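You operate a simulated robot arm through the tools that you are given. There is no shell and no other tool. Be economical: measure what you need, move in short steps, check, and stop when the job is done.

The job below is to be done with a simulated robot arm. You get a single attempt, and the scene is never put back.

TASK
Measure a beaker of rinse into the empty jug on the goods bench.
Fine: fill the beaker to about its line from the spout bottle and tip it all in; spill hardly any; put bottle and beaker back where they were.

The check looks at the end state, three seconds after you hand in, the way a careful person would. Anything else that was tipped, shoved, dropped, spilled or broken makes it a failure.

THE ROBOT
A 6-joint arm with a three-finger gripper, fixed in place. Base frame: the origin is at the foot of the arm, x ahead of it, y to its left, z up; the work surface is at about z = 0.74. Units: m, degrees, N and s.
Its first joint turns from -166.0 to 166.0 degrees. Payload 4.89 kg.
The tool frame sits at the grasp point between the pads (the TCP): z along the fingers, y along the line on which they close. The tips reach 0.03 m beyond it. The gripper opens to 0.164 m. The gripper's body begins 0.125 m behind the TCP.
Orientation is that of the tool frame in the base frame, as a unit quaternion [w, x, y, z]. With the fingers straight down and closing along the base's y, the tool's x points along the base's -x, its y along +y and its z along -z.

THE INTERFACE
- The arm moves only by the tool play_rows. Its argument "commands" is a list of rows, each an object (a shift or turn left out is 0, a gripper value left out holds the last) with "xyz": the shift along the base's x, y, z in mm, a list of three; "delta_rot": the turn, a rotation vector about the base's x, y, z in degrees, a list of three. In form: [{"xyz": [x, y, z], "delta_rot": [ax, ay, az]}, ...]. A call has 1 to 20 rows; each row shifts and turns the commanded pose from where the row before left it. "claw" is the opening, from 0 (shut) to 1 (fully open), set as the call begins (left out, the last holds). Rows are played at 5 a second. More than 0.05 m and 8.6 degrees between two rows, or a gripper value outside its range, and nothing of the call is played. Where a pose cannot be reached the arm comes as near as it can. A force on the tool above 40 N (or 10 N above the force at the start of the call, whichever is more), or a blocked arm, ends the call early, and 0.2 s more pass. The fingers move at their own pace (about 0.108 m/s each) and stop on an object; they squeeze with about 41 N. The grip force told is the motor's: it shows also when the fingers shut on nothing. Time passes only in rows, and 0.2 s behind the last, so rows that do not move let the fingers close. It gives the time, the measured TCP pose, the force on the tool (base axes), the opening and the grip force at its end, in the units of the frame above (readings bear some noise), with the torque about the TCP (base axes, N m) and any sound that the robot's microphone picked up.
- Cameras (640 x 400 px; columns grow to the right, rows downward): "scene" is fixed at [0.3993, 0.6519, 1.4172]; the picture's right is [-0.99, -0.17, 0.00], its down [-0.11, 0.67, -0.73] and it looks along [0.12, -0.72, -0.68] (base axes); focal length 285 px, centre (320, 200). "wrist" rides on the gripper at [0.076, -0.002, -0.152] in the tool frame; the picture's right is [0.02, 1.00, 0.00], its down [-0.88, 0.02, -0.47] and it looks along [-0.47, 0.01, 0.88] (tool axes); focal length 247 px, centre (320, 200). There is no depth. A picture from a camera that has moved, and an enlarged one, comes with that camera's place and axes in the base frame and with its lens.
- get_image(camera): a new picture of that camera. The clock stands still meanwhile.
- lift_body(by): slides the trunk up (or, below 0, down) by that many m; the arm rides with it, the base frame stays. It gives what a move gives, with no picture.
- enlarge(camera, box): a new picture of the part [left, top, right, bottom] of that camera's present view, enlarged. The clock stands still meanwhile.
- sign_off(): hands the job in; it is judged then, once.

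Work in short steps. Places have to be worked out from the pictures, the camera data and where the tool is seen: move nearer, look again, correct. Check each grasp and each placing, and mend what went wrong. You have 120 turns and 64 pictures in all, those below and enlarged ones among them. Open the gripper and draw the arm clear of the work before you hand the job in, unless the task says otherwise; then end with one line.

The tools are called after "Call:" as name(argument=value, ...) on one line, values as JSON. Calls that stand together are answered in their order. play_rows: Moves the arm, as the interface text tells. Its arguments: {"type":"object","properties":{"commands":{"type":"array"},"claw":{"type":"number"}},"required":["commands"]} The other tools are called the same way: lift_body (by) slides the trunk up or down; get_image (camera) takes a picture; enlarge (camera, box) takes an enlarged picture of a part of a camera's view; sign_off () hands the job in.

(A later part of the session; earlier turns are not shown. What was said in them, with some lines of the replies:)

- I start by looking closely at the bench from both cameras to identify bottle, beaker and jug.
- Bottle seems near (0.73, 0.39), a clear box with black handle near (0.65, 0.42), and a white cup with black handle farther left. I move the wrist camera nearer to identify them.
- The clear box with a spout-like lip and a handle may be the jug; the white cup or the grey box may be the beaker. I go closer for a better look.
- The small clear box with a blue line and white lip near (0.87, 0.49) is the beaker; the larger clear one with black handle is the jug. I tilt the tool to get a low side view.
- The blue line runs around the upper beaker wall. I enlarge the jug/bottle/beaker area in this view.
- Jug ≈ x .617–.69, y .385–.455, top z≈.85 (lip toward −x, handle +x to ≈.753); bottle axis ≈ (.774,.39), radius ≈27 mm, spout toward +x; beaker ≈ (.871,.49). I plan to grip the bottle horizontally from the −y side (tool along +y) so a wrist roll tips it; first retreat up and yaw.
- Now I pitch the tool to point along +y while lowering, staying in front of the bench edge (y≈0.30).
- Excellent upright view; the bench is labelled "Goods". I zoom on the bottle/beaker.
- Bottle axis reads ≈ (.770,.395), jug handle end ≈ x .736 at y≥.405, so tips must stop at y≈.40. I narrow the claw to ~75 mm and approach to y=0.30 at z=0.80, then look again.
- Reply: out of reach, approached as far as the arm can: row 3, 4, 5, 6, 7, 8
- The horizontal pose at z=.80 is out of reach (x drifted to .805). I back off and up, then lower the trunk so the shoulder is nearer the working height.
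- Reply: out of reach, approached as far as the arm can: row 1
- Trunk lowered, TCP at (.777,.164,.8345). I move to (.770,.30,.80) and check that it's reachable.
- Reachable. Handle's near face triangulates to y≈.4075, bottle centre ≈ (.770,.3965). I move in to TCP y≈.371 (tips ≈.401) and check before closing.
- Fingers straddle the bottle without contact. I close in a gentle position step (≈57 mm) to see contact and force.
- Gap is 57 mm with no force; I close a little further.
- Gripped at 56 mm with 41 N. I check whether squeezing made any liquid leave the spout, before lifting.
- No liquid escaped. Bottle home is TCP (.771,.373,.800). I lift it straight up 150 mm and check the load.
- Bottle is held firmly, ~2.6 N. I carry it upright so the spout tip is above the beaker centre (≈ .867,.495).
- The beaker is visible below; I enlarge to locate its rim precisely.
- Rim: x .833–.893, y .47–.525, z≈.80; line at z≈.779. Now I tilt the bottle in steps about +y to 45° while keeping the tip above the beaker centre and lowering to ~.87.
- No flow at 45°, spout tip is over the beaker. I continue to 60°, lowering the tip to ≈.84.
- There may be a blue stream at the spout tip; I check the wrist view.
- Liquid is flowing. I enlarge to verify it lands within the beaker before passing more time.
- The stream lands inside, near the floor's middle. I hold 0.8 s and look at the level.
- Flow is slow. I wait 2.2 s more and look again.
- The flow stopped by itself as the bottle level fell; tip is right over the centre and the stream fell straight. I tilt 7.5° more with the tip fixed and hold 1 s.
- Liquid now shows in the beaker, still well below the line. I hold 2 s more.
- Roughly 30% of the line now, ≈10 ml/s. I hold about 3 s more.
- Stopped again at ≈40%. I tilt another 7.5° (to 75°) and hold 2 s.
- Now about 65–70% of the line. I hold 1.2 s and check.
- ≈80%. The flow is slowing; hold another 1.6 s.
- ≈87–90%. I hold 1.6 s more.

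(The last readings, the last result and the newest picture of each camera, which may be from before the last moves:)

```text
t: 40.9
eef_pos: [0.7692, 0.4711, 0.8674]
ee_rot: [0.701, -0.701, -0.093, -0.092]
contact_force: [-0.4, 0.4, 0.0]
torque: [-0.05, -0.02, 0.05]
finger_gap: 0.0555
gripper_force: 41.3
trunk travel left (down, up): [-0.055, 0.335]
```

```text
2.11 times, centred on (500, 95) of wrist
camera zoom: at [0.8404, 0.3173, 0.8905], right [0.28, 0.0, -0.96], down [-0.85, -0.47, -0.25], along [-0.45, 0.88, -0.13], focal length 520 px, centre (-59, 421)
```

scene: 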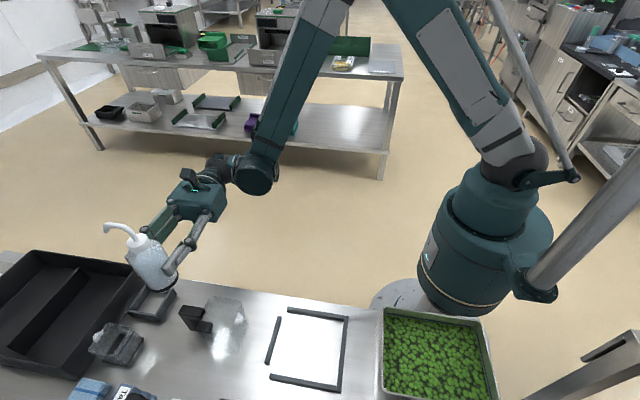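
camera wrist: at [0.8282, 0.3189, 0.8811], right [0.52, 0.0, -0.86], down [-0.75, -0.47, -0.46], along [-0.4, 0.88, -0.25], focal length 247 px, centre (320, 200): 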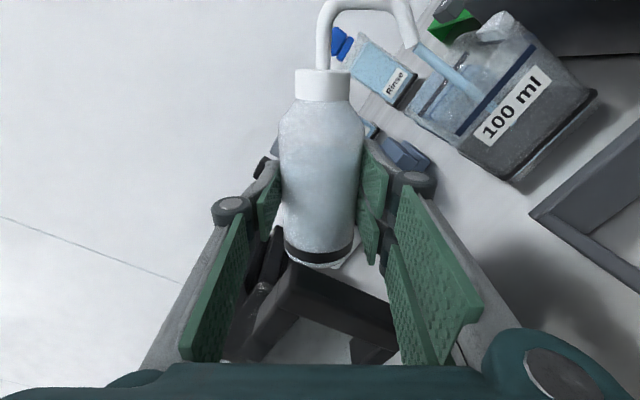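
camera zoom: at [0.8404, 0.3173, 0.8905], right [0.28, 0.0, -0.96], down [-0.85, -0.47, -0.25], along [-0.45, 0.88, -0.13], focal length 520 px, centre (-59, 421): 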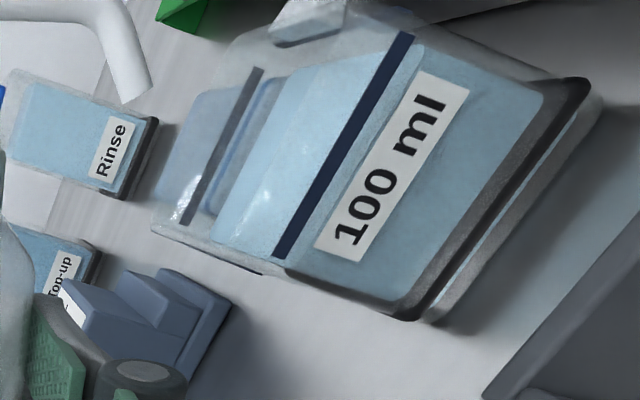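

Flow stopped at ≈88%. A further 2° should add roughly 10 ml; I tilt 2° and hold 3 s.

Call:
play_rows(commands=[{"xyz": [1, 0, 3.5], "delta_rot": [0, 2, 0]}, {}, {}, {}, {}, {}, {}, {}, {}, {}, {}, {}, {}, {}])

Call:
enlarge(camera="wrist", box=[380, 0, 620, 190])

```text
t: 43.9
eef_pos: [0.7683, 0.4698, 0.8721]
ee_rot: [-0.702, 0.703, 0.081, 0.081]
contact_force: [0.2, 0.3, -0.3]
torque: [-0.04, -0.03, -0.03]
finger_gap: 0.0559
gripper_force: 40.5
trunk travel left (down, up): [-0.055, 0.335]
```

```text
2.11 times, centred on (500, 95) of wrist
camera zoom: at [0.8421, 0.3175, 0.8912], right [0.25, 0.0, -0.97], down [-0.85, -0.47, -0.22], along [-0.46, 0.88, -0.12], focal length 520 px, centre (-59, 421)
```

zoom: 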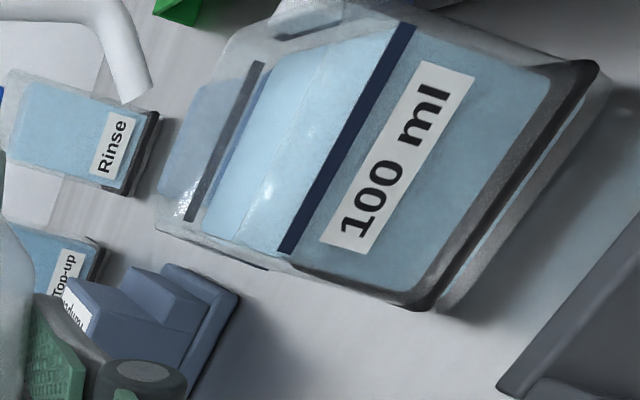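

≈95%: the surface is just under the line on both walls. A last 1.2° top-up.

Call:
play_rows(commands=[{"xyz": [0.6, 0, 2], "delta_rot": [0, 1.2, 0]}, {}, {}, {}, {}, {}, {}, {}, {}, {}, {}, {}])

Call:
enlarge(camera="wrist", box=[380, 0, 620, 190])

```text
t: 46.5
eef_pos: [0.7681, 0.4709, 0.873]
ee_rot: [-0.703, 0.704, 0.073, 0.073]
contact_force: [0.2, -0.6, -0.8]
torque: [-0.03, 0.0, -0.03]
finger_gap: 0.0558
gripper_force: 40.9
trunk travel left (down, up): [-0.055, 0.335]
```

```text
2.11 times, centred on (500, 95) of wrist
camera zoom: at [0.8426, 0.3175, 0.8909], right [0.23, 0.0, -0.97], down [-0.86, -0.47, -0.2], along [-0.46, 0.88, -0.11], focal length 520 px, centre (-59, 421)
```

zoom: 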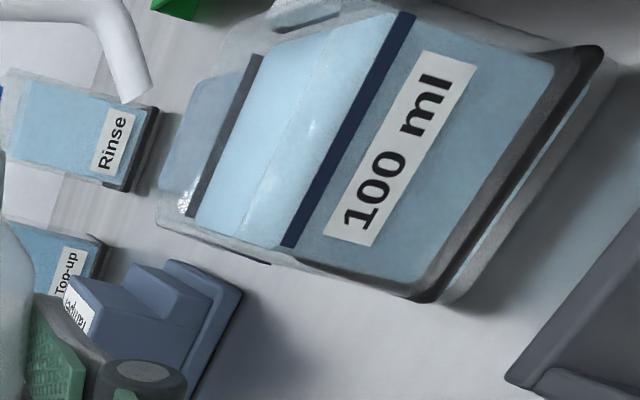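

Level is at the line and flow has stopped. I tilt the bottle upright in place while rising.

Call:
play_rows(commands=[{"xyz": [-1.3, 0, 10], "delta_rot": [0, -3.2, 0]}, {"xyz": [-2.7, 0, 6], "delta_rot": [0, -7.5, 0]}, {"xyz": [-0.8, 0, 6], "delta_rot": [0, -7.5, 0]}, {"xyz": [0.8, 0, 6], "delta_rot": [0, -7.5, 0]}, {"xyz": [2.7, 0, 6.6], "delta_rot": [0, -7.5, 0]}, {"xyz": [4.4, 0, 12], "delta_rot": [0, -7.5, 0]}, {"xyz": [6, 0, 13], "delta_rot": [0, -7.5, 0]}, {"xyz": [7.5, 0, 14], "delta_rot": [0, -7.5, 0]}, {"xyz": [9, 0, 15], "delta_rot": [0, -7.5, 0]}, {"xyz": [10.2, 0, 16], "delta_rot": [0, -7.5, 0]}, {"xyz": [11.3, 0, 17], "delta_rot": [0, -7.5, 0]}, {}])

```text
t: 49.1
eef_pos: [0.8144, 0.4716, 0.9935]
ee_rot: [-0.5, 0.5, 0.5, 0.5]
contact_force: [0.7, 1.2, -2.5]
torque: [0.0, 0.01, 0.03]
finger_gap: 0.0558
gripper_force: 40.8
trunk travel left (down, up): [-0.055, 0.335]
```

Upright. I carry it back above its home (.771,.373) and lower to ~15 mm above.

Call:
play_rows(commands=[{"xyz": [-11, -25, 0]}, {"xyz": [-11, -25, 0]}, {"xyz": [-11, -25, -10]}, {"xyz": [-10, -23.5, -10]}, {"xyz": [0, 0, -30]}, {"xyz": [0, 0, -40]}, {"xyz": [0, 0, -40]}, {"xyz": [0, 0, -40]}, {}, {}])

Call:
enlarge(camera="scene", box=[80, 260, 280, 385])

```text
t: 51.3
eef_pos: [0.7733, 0.3716, 0.8219]
ee_rot: [-0.5, 0.5, 0.5, 0.5]
contact_force: [0.2, 0.1, -1.6]
torque: [-0.04, -0.02, -0.05]
finger_gap: 0.0557
gripper_force: 41.3
trunk travel left (down, up): [-0.055, 0.335]
```

```text
3.20 times, centred on (180, 322) of scene
camera zoom: at [0.3993, 0.6519, 1.4172], right [-0.99, -0.17, 0.0], down [-0.11, 0.67, -0.73], along [0.12, -0.72, -0.68], focal length 913 px, centre (768, -192)
```

zoom: 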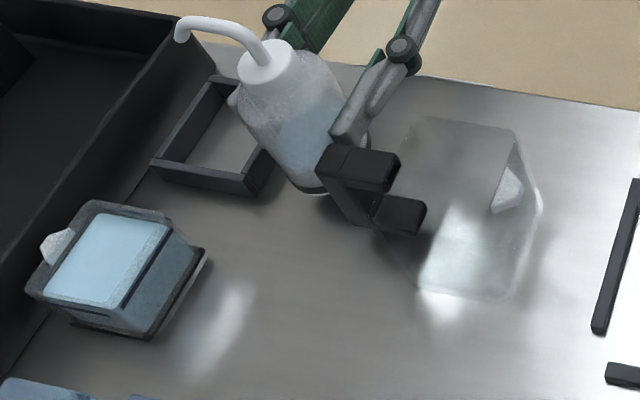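

Clean and aligned. I lower the last ~21 mm slowly.

Call:
play_rows(commands=[{"xyz": [-1, 0.5, -8]}, {"xyz": [0, 0, -6]}, {"xyz": [0, 0, -4]}, {"xyz": [0, 0, -2]}, {"xyz": [0, 0, -1.5]}, {}])

```text
t: 52.7
eef_pos: [0.7734, 0.3738, 0.8037]
ee_rot: [-0.501, 0.499, 0.501, 0.499]
contact_force: [-0.2, -0.1, -0.9]
torque: [-0.01, -0.02, 0.02]
finger_gap: 0.0558
gripper_force: 40.8
trunk travel left (down, up): [-0.055, 0.335]
```

Nearly down; a few more 1 mm steps until the load transfers.

Call:
play_rows(commands=[{"xyz": [0, 0, -1]}, {"xyz": [0, 0, -1]}, {"xyz": [0, 0, -1]}, {}])

Call:
enlarge(camera="scene", box=[120, 260, 280, 360])

```text
t: 53.7
eef_pos: [0.7735, 0.3741, 0.8005]
ee_rot: [-0.499, 0.5, 0.499, 0.501]
contact_force: [1.2, -1.0, 0.2]
torque: [-0.02, -0.1, -0.03]
finger_gap: 0.0557
gripper_force: 41.1
trunk travel left (down, up): [-0.055, 0.335]
```

```text
4.00 times, centred on (200, 310) of scene
camera zoom: at [0.3993, 0.6519, 1.4172], right [-0.99, -0.17, 0.0], down [-0.11, 0.67, -0.73], along [0.12, -0.72, -0.68], focal length 1141 px, centre (800, -240)
```

zoom: 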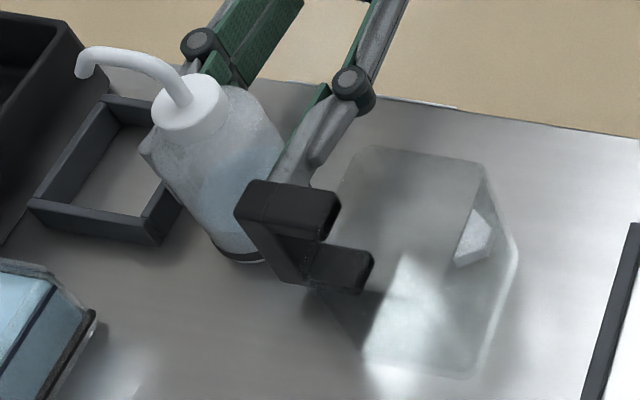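

Bottle is back in its place (load transferred, same picture position). I open slightly and withdraw along −y.

Call:
play_rows(claw=0.44, commands=[{}, {}, {"xyz": [0, -10, 0]}, {"xyz": [0, -25, 0]}, {"xyz": [0, -40, 0]}, {"xyz": [0, -45, 0]}, {"xyz": [0, -45, 0]}, {}])

Call:
enlarge(camera="scene", box=[80, 260, 280, 385])

```text
t: 55.5
eef_pos: [0.7745, 0.2082, 0.8035]
ee_rot: [-0.5, 0.5, 0.5, 0.5]
contact_force: [0.3, 0.9, -0.5]
torque: [-0.01, 0.02, -0.02]
finger_gap: 0.0724
gripper_force: 0.0
trunk travel left (down, up): [-0.055, 0.335]
```

```text
3.20 times, centred on (180, 322) of scene
camera zoom: at [0.3993, 0.6519, 1.4172], right [-0.99, -0.17, 0.0], down [-0.11, 0.67, -0.73], along [0.12, -0.72, -0.68], focal length 913 px, centre (768, -192)
```

zoom: 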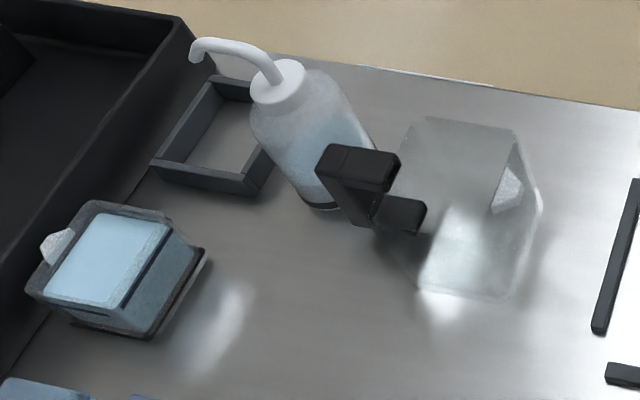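

Bottle stands at home (within ~3 mm). Next I raise and bring the tool back to pointing down, then yaw to close along y.

Call:
play_rows(commands=[{"xyz": [0, -10, 40]}, {"xyz": [0, 0, 40]}, {"xyz": [0, 0, 20], "delta_rot": [-7.5, 0, 0]}, {"xyz": [0, 0, 20], "delta_rot": [-7.5, 0, 0]}, {"xyz": [0, 0, 20], "delta_rot": [-7.5, 0, 0]}, {"xyz": [0, 0, 20], "delta_rot": [-7.5, 0, 0]}, {"xyz": [0, 0, 20], "delta_rot": [-7.5, 0, 0]}, {"xyz": [0, 0, 20], "delta_rot": [-7.5, 0, 0]}, {"xyz": [0, 0, 10], "delta_rot": [-7.5, 0, 0]}, {"xyz": [0, 0, 10], "delta_rot": [-7.5, 0, 0]}, {"xyz": [0, 0, 10], "delta_rot": [-7.5, 0, 0]}, {"xyz": [0, 0, 10], "delta_rot": [-7.5, 0, 0]}, {"xyz": [0, 0, 10], "delta_rot": [-7.5, 0, 0]}, {"delta_rot": [-7.5, 0, 0]}])

Call:
play_rows(claw=0.5, commands=[{"xyz": [0, 20, 0], "delta_rot": [0, 0, 7.5]}, {"xyz": [0, 20, 0], "delta_rot": [0, 0, 7.5]}, {"xyz": [0, 20, 0], "delta_rot": [0, 0, 7.5]}, {"xyz": [0, 20, 0], "delta_rot": [0, 0, 7.5]}, {"xyz": [0, 20, 0], "delta_rot": [0, 0, 7.5]}, {"xyz": [0, 20, 0], "delta_rot": [0, 0, 7.5]}, {"xyz": [0, 20, 0], "delta_rot": [0, 0, 7.5]}, {"xyz": [0, 20, 0], "delta_rot": [0, 0, 7.5]}, {"xyz": [0, 20, 0], "delta_rot": [0, 0, 7.5]}, {"xyz": [0, 20, 0], "delta_rot": [0, 0, 7.5]}, {"xyz": [0, 20, 0], "delta_rot": [0, 0, 7.5]}, {"xyz": [0, 20, 0], "delta_rot": [0, 0, 7.5]}, {}])

```text
t: 58.5
eef_pos: [0.7716, 0.1987, 1.0509]
ee_rot: [0.002, 0.707, 0.707, 0.0]
contact_force: [-0.3, -1.7, 0.0]
torque: [0.2, -0.02, 0.0]
finger_gap: 0.0719
gripper_force: 0.1
trunk travel left (down, up): [-0.055, 0.335]
```

```text
t: 61.3
eef_pos: [0.7747, 0.4403, 1.0508]
ee_rot: [0.0, 0.0, 1.0, 0.0]
contact_force: [0.2, 0.1, -0.3]
torque: [-0.05, 0.0, 0.01]
finger_gap: 0.0821
gripper_force: 0.1
trunk travel left (down, up): [-0.055, 0.335]
```

Tool is down, closing along y. I move above the beaker and descend to z≈.90, watching reach.

Call:
play_rows(commands=[{"xyz": [25, 19, 0]}, {"xyz": [25, 19, 0]}, {"xyz": [30, 19, 0]}, {"xyz": [0, 0, -35]}, {"xyz": [0, 0, -35]}, {"xyz": [0, 0, -40]}, {"xyz": [0, 0, -40]}, {}])

Call:
get_image(camera="wrist")

```text
t: 63.1
eef_pos: [0.8551, 0.4993, 0.9006]
ee_rot: [0.0, 0.0, 1.0, -0.001]
contact_force: [-1.1, 0.0, -0.4]
torque: [0.03, -0.04, 0.0]
finger_gap: 0.0823
gripper_force: 0.0
trunk travel left (down, up): [-0.055, 0.335]
```

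```text
17 pictures are left
camera wrist: at [0.7782, 0.496, 1.0534], right [-0.02, 1.0, 0.0], down [0.88, 0.02, 0.47], along [0.47, 0.01, -0.88], focal length 247 px, centre (320, 200)
```

wrist: 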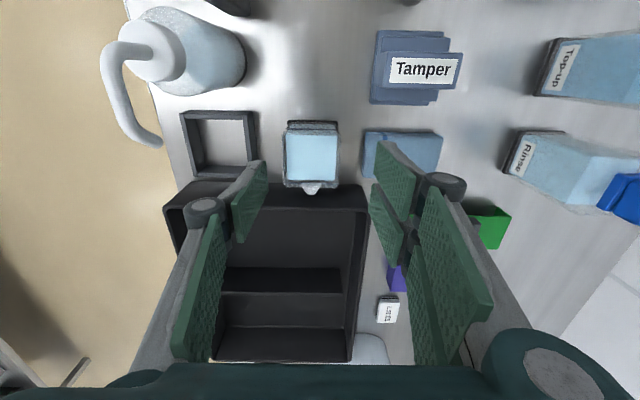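

Rim spans y .461–.519, x .828–.897; the blue box starts near y≈.543, so I use a narrower 71 mm opening and centre at y≈.490. I go down to tips just at rim height and check.

Call:
play_rows(claw=0.43, commands=[{"xyz": [2, -4, 0]}, {"xyz": [2, -4.5, 0]}, {"xyz": [0, 0, -25]}, {"xyz": [0, 0, -25]}, {"xyz": [0, 0, -15]}, {}])

Call:
get_image(camera="wrist")

```text
t: 64.5
eef_pos: [0.8568, 0.4862, 0.8341]
ee_rot: [0.0, 0.0, 1.0, -0.001]
contact_force: [0.1, -0.2, 0.3]
torque: [-0.01, -0.04, 0.0]
finger_gap: 0.0702
gripper_force: 0.0
trunk travel left (down, up): [-0.055, 0.335]
```

```text
16 pictures are left
camera wrist: at [0.7792, 0.4841, 0.9875], right [-0.02, 1.0, 0.0], down [0.88, 0.02, 0.47], along [0.47, 0.01, -0.88], focal length 247 px, centre (320, 200)
```

wrist: 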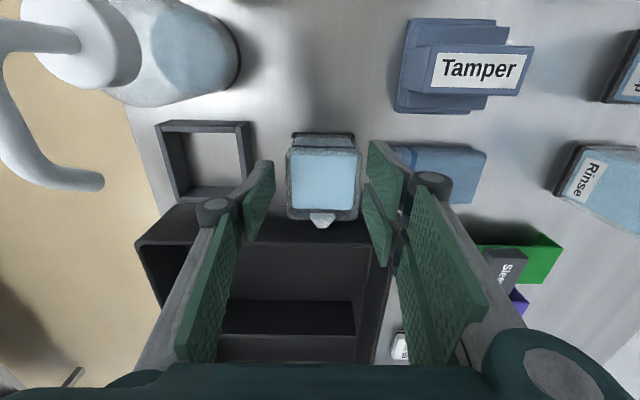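

Nearly centred; I shift +2.5 mm in y, +3 mm in x and descend to z≈.787 in small steps.

Call:
play_rows(commands=[{"xyz": [3, 2.5, 0]}, {"xyz": [0, 0, -10]}, {"xyz": [0, 0, -12]}, {"xyz": [0, 0, -12]}, {"xyz": [0, 0, -12]}, {}])

```text
t: 65.9
eef_pos: [0.8594, 0.4895, 0.7891]
ee_rot: [0.0, -0.001, 1.0, -0.001]
contact_force: [0.1, -0.5, 0.9]
torque: [0.01, -0.01, -0.01]
finger_gap: 0.0703
gripper_force: 0.0
trunk travel left (down, up): [-0.055, 0.335]
```

Reached without contact. I close onto the beaker.

Call:
play_rows(claw=0.3, commands=[{}, {}, {}, {}])

Call:
enlarge(camera="wrist", box=[240, 90, 440, 290])

```text
t: 66.9
eef_pos: [0.8611, 0.4906, 0.789]
ee_rot: [0.0, 0.001, 1.0, 0.0]
contact_force: [0.0, 1.5, -0.8]
torque: [0.0, -0.02, 0.04]
finger_gap: 0.0594
gripper_force: 40.7
trunk travel left (down, up): [-0.055, 0.335]
```

```text
2.00 times, centred on (340, 190) of wrist
camera zoom: at [0.7828, 0.4874, 0.9426], right [-0.02, 1.0, 0.0], down [0.88, 0.02, 0.47], along [0.47, 0.01, -0.88], focal length 494 px, centre (280, 220)
```

zoom: 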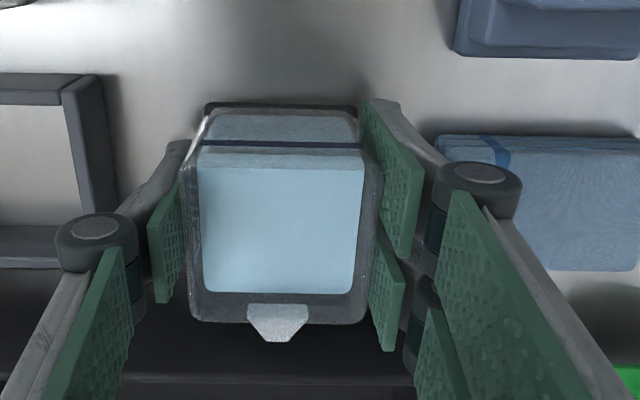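

Firm grip (59 mm, 41 N). I lift slowly straight up.

Call:
play_rows(commands=[{"xyz": [0, 0, 4]}, {"xyz": [0, 0, 8]}, {"xyz": [0, 0, 12]}, {"xyz": [0, 0, 15]}, {"xyz": [0, 0, 18]}, {"xyz": [0, 0, 20]}, {"xyz": [0, 0, 20]}, {"xyz": [0, 0, 20]}, {"xyz": [0, 0, 20]}, {"xyz": [0, 0, 20]}, {"xyz": [0, 0, 18]}, {"xyz": [0, 0, 12]}, {"xyz": [0, 0, 8]}, {"xyz": [0, 0, 5]}, {}])

```text
t: 70.1
eef_pos: [0.8581, 0.4909, 0.9894]
ee_rot: [0.001, 0.001, 1.0, 0.0]
contact_force: [0.0, 0.2, -1.7]
torque: [0.0, 0.02, -0.01]
finger_gap: 0.0592
gripper_force: 40.8
trunk travel left (down, up): [-0.055, 0.335]
```

Load ≈1.7 N. I now carry it level to above the jug while yawing −90° so the lip faces −y, staying high at z≈.99.

Call:
play_rows(commands=[{"xyz": [-3, 0, 0], "delta_rot": [0, 0, -2]}, {"xyz": [-7, -1, 0], "delta_rot": [0, 0, -4]}, {"xyz": [-11, -1, 0], "delta_rot": [0, 0, -5]}, {"xyz": [-12, -1, 0], "delta_rot": [0, 0, -5]}, {"xyz": [-12, -1, 0], "delta_rot": [0, 0, -5]}, {"xyz": [-12, -1, 0], "delta_rot": [0, 0, -5]}, {"xyz": [-12, -1, 0], "delta_rot": [0, 0, -5]}, {"xyz": [-12, -1, 0], "delta_rot": [0, 0, -5]}, {"xyz": [-12, -1, 0], "delta_rot": [0, 0, -5]}, {"xyz": [-12, -1, 0], "delta_rot": [0, 0, -5]}, {"xyz": [-12, -1, 0], "delta_rot": [0, 0, -5]}, {"xyz": [-12, -1, 0], "delta_rot": [0, 0, -5]}, {"xyz": [-12, -1, 0], "delta_rot": [0, 0, -5]}, {"xyz": [-12, -1, 0], "delta_rot": [0, 0, -5]}, {"xyz": [-12, -1, 0], "delta_rot": [0, 0, -5]}, {"xyz": [-12, -1, 0], "delta_rot": [0, 0, -5]}, {"xyz": [-12, -1, 0], "delta_rot": [0, 0, -5]}, {"xyz": [-12, 0, 0], "delta_rot": [0, 0, -5]}, {"xyz": [-7, 0, 0], "delta_rot": [0, 0, -3]}, {"xyz": [-2, 0, 0], "delta_rot": [0, 0, -1]}])

Call:
get_image(camera="wrist")

Call:
enlarge(camera="scene", box=[100, 240, 292, 360])

```text
t: 74.3
eef_pos: [0.6491, 0.4741, 0.9883]
ee_rot: [0.0, 0.708, 0.706, 0.0]
contact_force: [0.3, 0.8, -1.1]
torque: [0.02, 0.02, -0.01]
finger_gap: 0.0591
gripper_force: 41.0
trunk travel left (down, up): [-0.055, 0.335]
```

```text
14 pictures are left
camera wrist: at [0.6463, 0.5501, 1.1419], right [1.0, 0.02, 0.0], down [0.02, -0.88, 0.47], along [0.01, -0.47, -0.88], focal length 247 px, centre (320, 200)
```

wrist: 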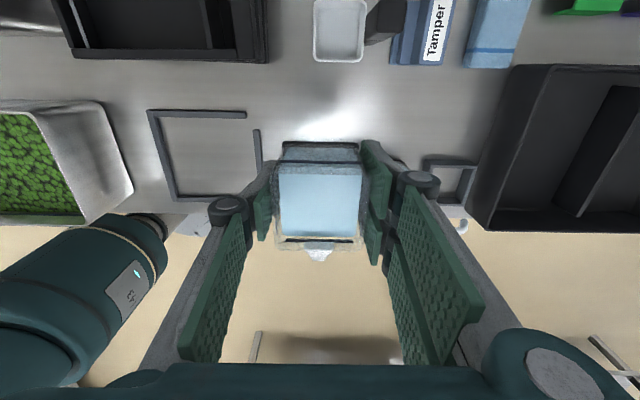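

```text
3.33 times, centred on (196, 300) of scene
camera zoom: at [0.3993, 0.6519, 1.4172], right [-0.99, -0.17, 0.0], down [-0.11, 0.67, -0.73], along [0.12, -0.72, -0.68], focal length 951 px, centre (733, -133)
```

zoom: 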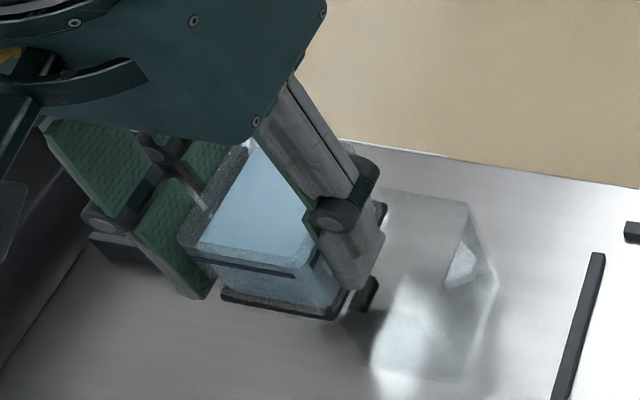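

Upright and unspilled; lip tip ≈ 52 mm ahead of TCP. I begin tilting about +x to 22.5°, placing the lip over the jug centre (≈.65,.43) and lowering.

Call:
play_rows(commands=[{"xyz": [0.5, 1.2, -7], "delta_rot": [2.5, 0, 0]}, {"xyz": [0.5, 1.2, -9], "delta_rot": [4, 0, 0]}, {"xyz": [0, 1.2, -10], "delta_rot": [4, 0, 0]}, {"xyz": [0, 1.2, -10], "delta_rot": [4, 0, 0]}, {"xyz": [0, 1.2, -10], "delta_rot": [4, 0, 0]}, {"xyz": [0, 1.2, -8], "delta_rot": [4, 0, 0]}])

Call:
get_image(camera="wrist")

Call:
enlarge(camera="scene", box=[130, 260, 290, 360])

```text
t: 75.7
eef_pos: [0.6501, 0.4814, 0.9355]
ee_rot: [-0.137, 0.694, 0.693, 0.138]
contact_force: [0.2, 0.6, -0.7]
torque: [-0.07, -0.05, -0.02]
finger_gap: 0.0593
gripper_force: 40.3
trunk travel left (down, up): [-0.055, 0.335]
```

```text
12 pictures are left
camera wrist: at [0.6481, 0.4925, 1.1065], right [1.0, 0.02, 0.01], down [0.02, -0.99, 0.1], along [0.01, -0.1, -0.99], focal length 247 px, centre (320, 200)
```

wrist: 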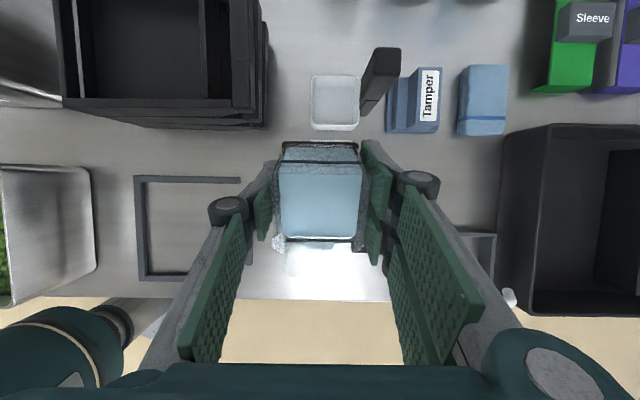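

```text
4.00 times, centred on (210, 310) of scene
camera zoom: at [0.3993, 0.6519, 1.4172], right [-0.99, -0.17, 0.0], down [-0.11, 0.67, -0.73], along [0.12, -0.72, -0.68], focal length 1141 px, centre (760, -240)
```

zoom: 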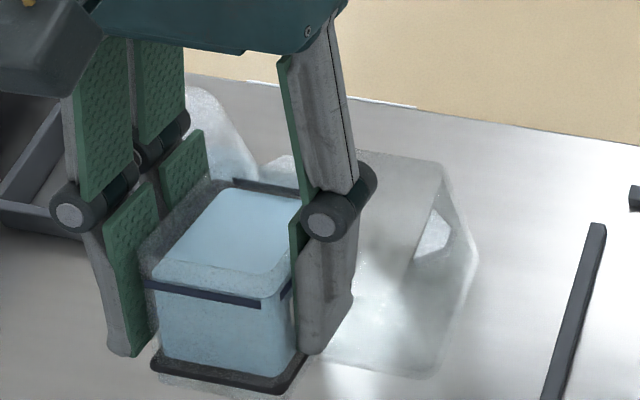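

Jug lip confirmed at (.606,.42), so the jug centre is ≈(.65,.42), below my lip. Continue to 37.5° and check for flow.

Call:
play_rows(commands=[{"xyz": [0, -0.9, -7.2], "delta_rot": [3.75, 0, 0]}, {"xyz": [0, -0.9, -7.2], "delta_rot": [3.75, 0, 0]}, {"xyz": [0, -1.25, -1.9], "delta_rot": [3.75, 0, 0]}, {"xyz": [0, -1.25, -1.9], "delta_rot": [3.75, 0, 0]}])

Call:
enlarge(camera="wrist", box=[220, 120, 420, 320])

```text
t: 76.7
eef_pos: [0.6496, 0.4777, 0.9182]
ee_rot: [-0.228, 0.669, 0.67, 0.227]
contact_force: [-0.8, 0.3, -1.8]
torque: [-0.07, -0.06, -0.05]
finger_gap: 0.0596
gripper_force: 40.1
trunk travel left (down, up): [-0.055, 0.335]
```

```text
2.00 times, centred on (320, 220) of wrist
camera zoom: at [0.6479, 0.4443, 1.0865], right [1.0, 0.02, 0.01], down [0.02, -0.99, -0.16], along [0.01, 0.16, -0.99], focal length 494 px, centre (320, 160)
```

zoom: 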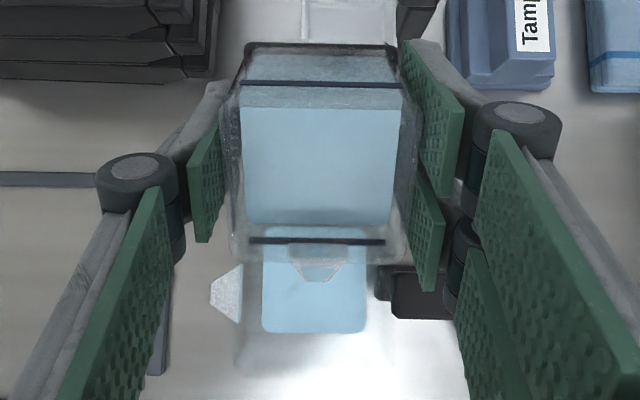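

Liquid is already arriving in the jug, lip centred over it. I continue slowly to 45° with pauses.

Call:
play_rows(commands=[{}, {"xyz": [0, -1.1, 1.7], "delta_rot": [2.5, 0, 0]}, {}, {"xyz": [0, -1.1, 1.7], "delta_rot": [2.5, 0, 0]}, {}, {"xyz": [0, -1.1, 1.7], "delta_rot": [2.5, 0, 0]}])

Call:
enlarge(camera="wrist", box=[220, 120, 420, 320])

```text
t: 78.1
eef_pos: [0.6511, 0.4746, 0.9207]
ee_rot: [-0.271, 0.654, 0.653, 0.27]
contact_force: [-1.0, 0.3, -1.9]
torque: [0.01, -0.01, -0.04]
finger_gap: 0.0594
gripper_force: 40.7
trunk travel left (down, up): [-0.055, 0.335]
```

```text
2.00 times, centred on (320, 220) of wrist
camera zoom: at [0.6485, 0.4196, 1.0844], right [1.0, 0.01, 0.02], down [0.02, -0.96, -0.29], along [0.01, 0.29, -0.96], focal length 494 px, centre (320, 160)
```

zoom: 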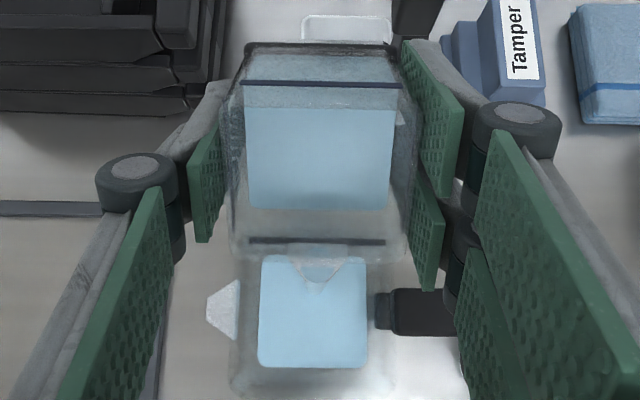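

Pouring cleanly into the jug. Continue to 60° with short pauses.

Call:
play_rows(commands=[{"xyz": [0, -1.6, 2.2], "delta_rot": [2.5, 0, 0]}, {}, {"xyz": [0, -1.6, 2.2], "delta_rot": [2.5, 0, 0]}, {}, {"xyz": [0, -1.6, 2.2], "delta_rot": [2.5, 0, 0]}, {}, {"xyz": [0, -1.6, 2.2], "delta_rot": [2.5, 0, 0]}, {}, {"xyz": [0, -1.6, 2.2], "delta_rot": [2.5, 0, 0]}, {}, {"xyz": [0, -1.6, 2.2], "delta_rot": [2.5, 0, 0]}])

Call:
enlarge(camera="wrist", box=[220, 120, 420, 320])

```text
t: 80.5
eef_pos: [0.6495, 0.4651, 0.9358]
ee_rot: [-0.353, 0.613, 0.612, 0.354]
contact_force: [0.6, -0.1, -1.4]
torque: [-0.04, -0.02, 0.01]
finger_gap: 0.0592
gripper_force: 40.7
trunk travel left (down, up): [-0.055, 0.335]
```

```text
2.00 times, centred on (320, 220) of wrist
camera zoom: at [0.647, 0.37, 1.0789], right [1.0, 0.01, 0.02], down [0.02, -0.85, -0.53], along [0.01, 0.53, -0.85], focal length 494 px, centre (320, 160)
```

zoom: 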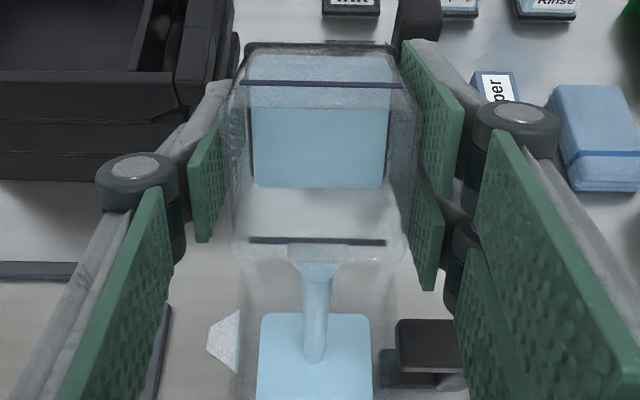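

The stream lands in the middle of the jug. Continue to 75° and on to 90°, lip held in place.

Call:
play_rows(commands=[{}, {"xyz": [0, -1.9, 1.1], "delta_rot": [2.5, 0, 0]}, {}, {"xyz": [0, -1.9, 1.1], "delta_rot": [2.5, 0, 0]}, {}, {"xyz": [0, -1.9, 1.1], "delta_rot": [2.5, 0, 0]}, {}, {"xyz": [0, -1.9, 1.1], "delta_rot": [2.5, 0, 0]}, {}, {"xyz": [0, -1.9, 1.1], "delta_rot": [2.5, 0, 0]}, {}, {"xyz": [0, -1.9, 1.1], "delta_rot": [2.5, 0, 0]}, {}, {}])

Call:
play_rows(commands=[{}, {"xyz": [0, -2, 0.8], "delta_rot": [2.5, 0, 0]}, {}, {"xyz": [0, -2, 0.8], "delta_rot": [2.5, 0, 0]}, {}, {"xyz": [0, -2, 0.8], "delta_rot": [2.5, 0, 0]}, {}, {"xyz": [0, -2, 0.8], "delta_rot": [2.5, 0, 0]}, {}, {"xyz": [0, -2, 0.8], "delta_rot": [2.5, 0, 0]}, {}, {"xyz": [0, -2, 0.8], "delta_rot": [2.5, 0, 0]}, {}, {}, {}])

Call:
enlarge(camera="wrist", box=[220, 120, 420, 320])

```text
t: 83.5
eef_pos: [0.6501, 0.4536, 0.9423]
ee_rot: [-0.43, 0.561, 0.56, 0.431]
contact_force: [0.5, -0.1, -0.2]
torque: [-0.05, 0.02, 0.01]
finger_gap: 0.0588
gripper_force: 41.7
trunk travel left (down, up): [-0.055, 0.335]
```

```text
t: 86.7
eef_pos: [0.6509, 0.441, 0.948]
ee_rot: [-0.5, 0.5, 0.5, 0.501]
contact_force: [-0.4, -0.4, 0.1]
torque: [0.02, -0.04, -0.02]
finger_gap: 0.059
gripper_force: 41.5
trunk travel left (down, up): [-0.055, 0.335]
```

```text
2.00 times, centred on (320, 220) of wrist
camera zoom: at [0.6484, 0.2871, 1.0252], right [1.0, 0.0, 0.02], down [0.02, -0.47, -0.88], along [0.01, 0.88, -0.47], focal length 494 px, centre (320, 160)
```

zoom: 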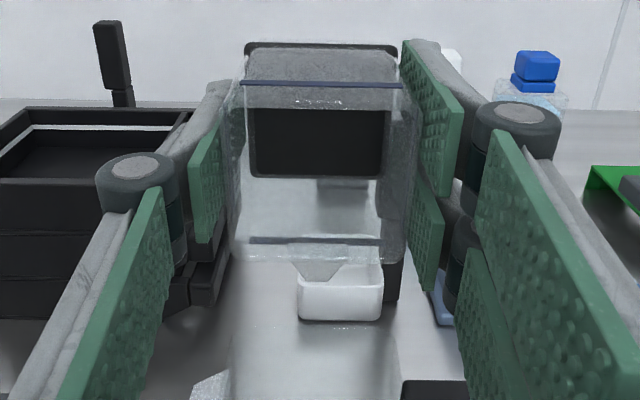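

The beaker appears empty. I tip 15° further and hold for drips.

Call:
play_rows(commands=[{"xyz": [0, -4.3, 0], "delta_rot": [5, 0, 0]}, {"xyz": [0, -4.3, 0], "delta_rot": [5, 0, 0]}, {"xyz": [0, -4.3, 0], "delta_rot": [5, 0, 0]}, {}, {}, {}, {}, {}, {}, {}, {}, {}, {}])

Call:
get_image(camera="scene")

```text
t: 89.5
eef_pos: [0.6653, 0.4308, 0.964]
ee_rot: [-0.56, 0.431, 0.431, 0.561]
contact_force: [-0.5, -0.2, -0.5]
torque: [-0.03, -0.02, 0.03]
finger_gap: 0.0589
gripper_force: 41.0
out of reach, approached as far as the arm can: row 2, 3
trunk travel left (down, up): [-0.055, 0.335]
```

```text
6 pictures are left
```

scene: 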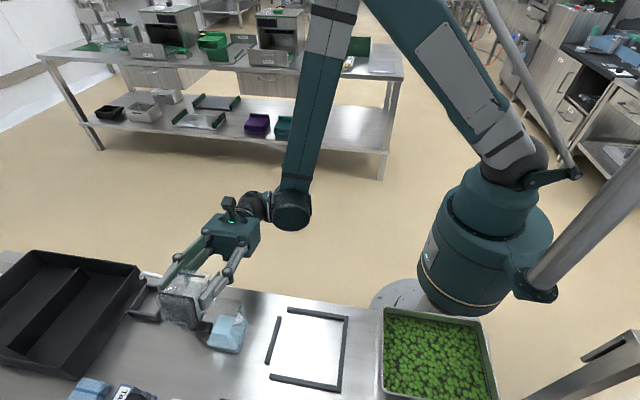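

Fully drained; liquid is in the jug. I tilt the beaker back upright while rising.

Call:
play_rows(commands=[{"xyz": [0, 4.3, 2], "delta_rot": [-5, 0, 0]}, {"xyz": [0, 4.3, 2], "delta_rot": [-5, 0, 0]}, {"xyz": [0, 4.3, 2], "delta_rot": [-5, 0, 0]}, {}])

Call:
play_rows(commands=[{"xyz": [0, 2.7, 3], "delta_rot": [-6, 0, 0]}, {"xyz": [0, 2.7, 3], "delta_rot": [-6, 0, 0]}, {"xyz": [0, 2.7, 3], "delta_rot": [-6, 0, 0]}, {"xyz": [0, 2.7, 3], "delta_rot": [-6, 0, 0]}, {"xyz": [0, 2.7, 3], "delta_rot": [-6, 0, 0]}, {"xyz": [0, 2.7, 3], "delta_rot": [-6, 0, 0]}, {"xyz": [0, 2.7, 3], "delta_rot": [-6, 0, 0]}, {"xyz": [0, 2.7, 3], "delta_rot": [-6, 0, 0]}, {"xyz": [0, 2.7, 3], "delta_rot": [-6, 0, 0]}, {"xyz": [0, 2.7, 3], "delta_rot": [-6, 0, 0]}, {"xyz": [0, 2.7, 3], "delta_rot": [-6, 0, 0]}, {"xyz": [0, 2.7, 3], "delta_rot": [-6, 0, 0]}, {"xyz": [0, 2.7, 3], "delta_rot": [-6, 0, 0]}, {"xyz": [0, 2.7, 3], "delta_rot": [-6, 0, 0]}, {"xyz": [0, 2.7, 3], "delta_rot": [-6, 0, 0]}, {}])

```text
t: 90.5
eef_pos: [0.6654, 0.4441, 0.9689]
ee_rot: [-0.499, 0.501, 0.5, 0.5]
contact_force: [0.2, 0.1, -1.3]
torque: [0.0, -0.02, 0.03]
finger_gap: 0.059
gripper_force: 41.2
trunk travel left (down, up): [-0.055, 0.335]
```

```text
t: 93.9
eef_pos: [0.6664, 0.4858, 1.0129]
ee_rot: [0.0, 0.707, 0.707, 0.0]
contact_force: [1.1, -1.0, -2.1]
torque: [0.07, 0.0, -0.03]
finger_gap: 0.0592
gripper_force: 40.7
trunk travel left (down, up): [-0.055, 0.335]
```

Upright at (.666,.486,1.013). I carry it back with +90° yaw to above its home (.860,.490).

Call:
play_rows(commands=[{"xyz": [10.8, 0.2, 0], "delta_rot": [0, 0, 5]}, {"xyz": [10.8, 0.2, 0], "delta_rot": [0, 0, 5]}, {"xyz": [10.8, 0.2, 0], "delta_rot": [0, 0, 5]}, {"xyz": [10.8, 0.2, 0], "delta_rot": [0, 0, 5]}, {"xyz": [10.8, 0.2, 0], "delta_rot": [0, 0, 5]}, {"xyz": [10.8, 0.2, 0], "delta_rot": [0, 0, 5]}, {"xyz": [10.8, 0.2, 0], "delta_rot": [0, 0, 5]}, {"xyz": [10.8, 0.2, 0], "delta_rot": [0, 0, 5]}, {"xyz": [10.8, 0.2, 0], "delta_rot": [0, 0, 5]}, {"xyz": [10.8, 0.2, 0], "delta_rot": [0, 0, 5]}, {"xyz": [10.8, 0.2, 0], "delta_rot": [0, 0, 5]}, {"xyz": [10.8, 0.2, 0], "delta_rot": [0, 0, 5]}, {"xyz": [10.8, 0.2, 0], "delta_rot": [0, 0, 5]}, {"xyz": [10.8, 0.2, 0], "delta_rot": [0, 0, 5]}, {"xyz": [10.8, 0.2, 0], "delta_rot": [0, 0, 5]}, {"xyz": [10.8, 0.2, 0], "delta_rot": [0, 0, 5]}, {"xyz": [10.8, 0.2, 0], "delta_rot": [0, 0, 5]}, {"xyz": [10.8, 0.2, 0], "delta_rot": [0, 0, 5]}, {}])

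```text
t: 97.9
eef_pos: [0.8605, 0.4888, 1.0125]
ee_rot: [0.0, 0.0, 1.0, 0.0]
contact_force: [-0.2, 0.1, -0.6]
torque: [0.01, 0.0, 0.0]
finger_gap: 0.059
gripper_force: 41.1
trunk travel left (down, up): [-0.055, 0.335]
```

At (.8605,.489). I descend to ≈20 mm above home height.

Call:
play_rows(commands=[{"xyz": [0, 1, -20]}, {"xyz": [0, 0, -30]}, {"xyz": [0, 0, -35]}, {"xyz": [0, 0, -35]}, {"xyz": [0, 0, -35]}, {"xyz": [0, 0, -30]}, {"xyz": [0, 0, -18]}, {}])

Call:
get_image(camera="wrist")

```text
t: 99.7
eef_pos: [0.862, 0.4879, 0.8099]
ee_rot: [0.0, 0.0, 1.0, -0.001]
contact_force: [-0.1, 0.3, -1.3]
torque: [-0.01, -0.03, 0.03]
finger_gap: 0.059
gripper_force: 40.8
trunk travel left (down, up): [-0.055, 0.335]
```

```text
5 pictures are left
camera wrist: at [0.7843, 0.4864, 0.9635], right [-0.02, 1.0, 0.0], down [0.88, 0.02, 0.47], along [0.47, 0.01, -0.88], focal length 247 px, centre (320, 200)
```

wrist: 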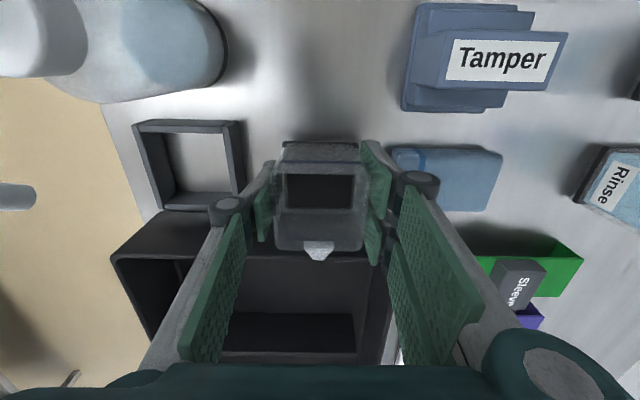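

Clear and aligned, beaker empty. I lower the last 21 mm gently.

Call:
play_rows(commands=[{"xyz": [-1, 1, -8]}, {"xyz": [0, 0, -6]}, {"xyz": [0, 0, -3]}, {"xyz": [0, 0, -2]}, {"xyz": [0, 0, -1]}, {"xyz": [0, 0, -1]}, {}])

```text
t: 101.3
eef_pos: [0.8581, 0.4893, 0.79]
ee_rot: [0.0, 0.0, 1.0, 0.0]
contact_force: [-0.3, 1.0, 4.0]
torque: [0.12, -0.04, 0.02]
finger_gap: 0.0589
gripper_force: 40.6
trunk travel left (down, up): [-0.055, 0.335]
```

Contact (+4 N) shows it is seated. I open to the same narrow width and rise straight up.

Call:
play_rows(claw=0.43, commands=[{}, {}, {"xyz": [0, 0, 5]}, {"xyz": [0, 0, 15]}, {"xyz": [0, 0, 30]}, {"xyz": [0, 0, 40]}, {"xyz": [0, 0, 40]}, {"xyz": [0, 0, 40]}, {"xyz": [0, 0, 40]}, {}])

Call:
enlarge(camera="wrist", box=[120, 0, 480, 225])

```text
t: 103.5
eef_pos: [0.8617, 0.4901, 0.9972]
ee_rot: [0.0, -0.001, 1.0, -0.001]
contact_force: [0.2, -0.6, -0.2]
torque: [-0.01, -0.02, 0.01]
finger_gap: 0.0707
gripper_force: 0.2
trunk travel left (down, up): [-0.055, 0.335]
```

```text
1.78 times, centred on (300, 112) of wrist
camera zoom: at [0.7846, 0.4873, 1.1499], right [-0.02, 1.0, 0.0], down [0.88, 0.02, 0.47], along [0.47, 0.01, -0.88], focal length 439 px, centre (356, 356)
```

zoom: 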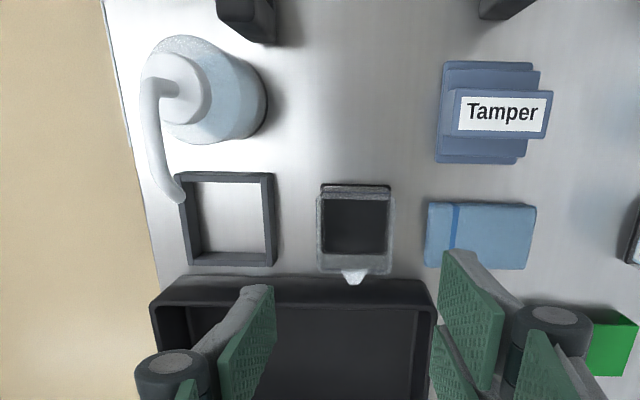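

Beaker is back in place. I open the gripper and draw the arm up and back clear, then take a final scene look.

Call:
play_rows(claw=1.0, commands=[{"xyz": [0, 0, 40]}, {"xyz": [0, 0, 40]}, {"xyz": [-40, -5, 20]}, {"xyz": [-45, -5, 0]}, {"xyz": [-45, -5, 0]}, {"xyz": [-45, -5, 0]}, {"xyz": [-45, -5, 0]}, {"xyz": [-45, -5, 0]}, {"xyz": [-45, -5, 0]}, {"xyz": [-45, -5, 0]}, {}])

Call:
enlarge(camera="scene", box=[60, 250, 300, 400])

```text
t: 105.9
eef_pos: [0.504, 0.4501, 1.1004]
ee_rot: [-0.001, 0.0, 1.0, -0.001]
contact_force: [0.1, 0.1, 0.5]
torque: [0.01, 0.1, 0.0]
finger_gap: 0.1641
gripper_force: 0.0
trunk travel left (down, up): [-0.055, 0.335]
```

```text
2.67 times, centred on (180, 325) of scene
camera zoom: at [0.3993, 0.6519, 1.4172], right [-0.99, -0.17, 0.0], down [-0.11, 0.67, -0.73], along [0.12, -0.72, -0.68], focal length 761 px, centre (693, -133)
```

zoom: 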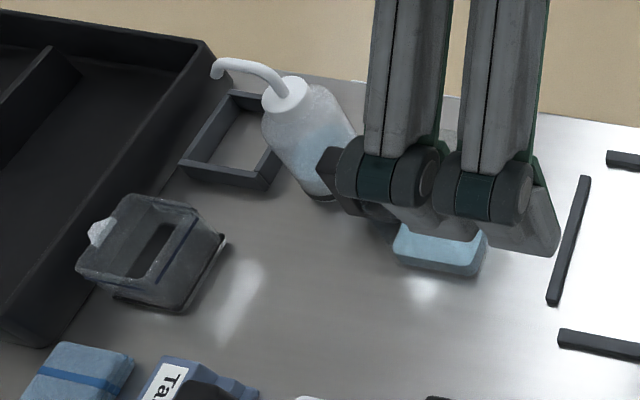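

Beaker, bottle and jug all stand in place, with the rinse in the jug and no spills visible. The arm is clear, so I hand in.

Call:
sign_off()

```text
The job is handed in.
```

I filled the beaker to its 100 ml line from the spout bottle and tipped it all into the jug. No spill showed in the pictures, and the bottle (within about 3 mm) and the beaker are back where they were.
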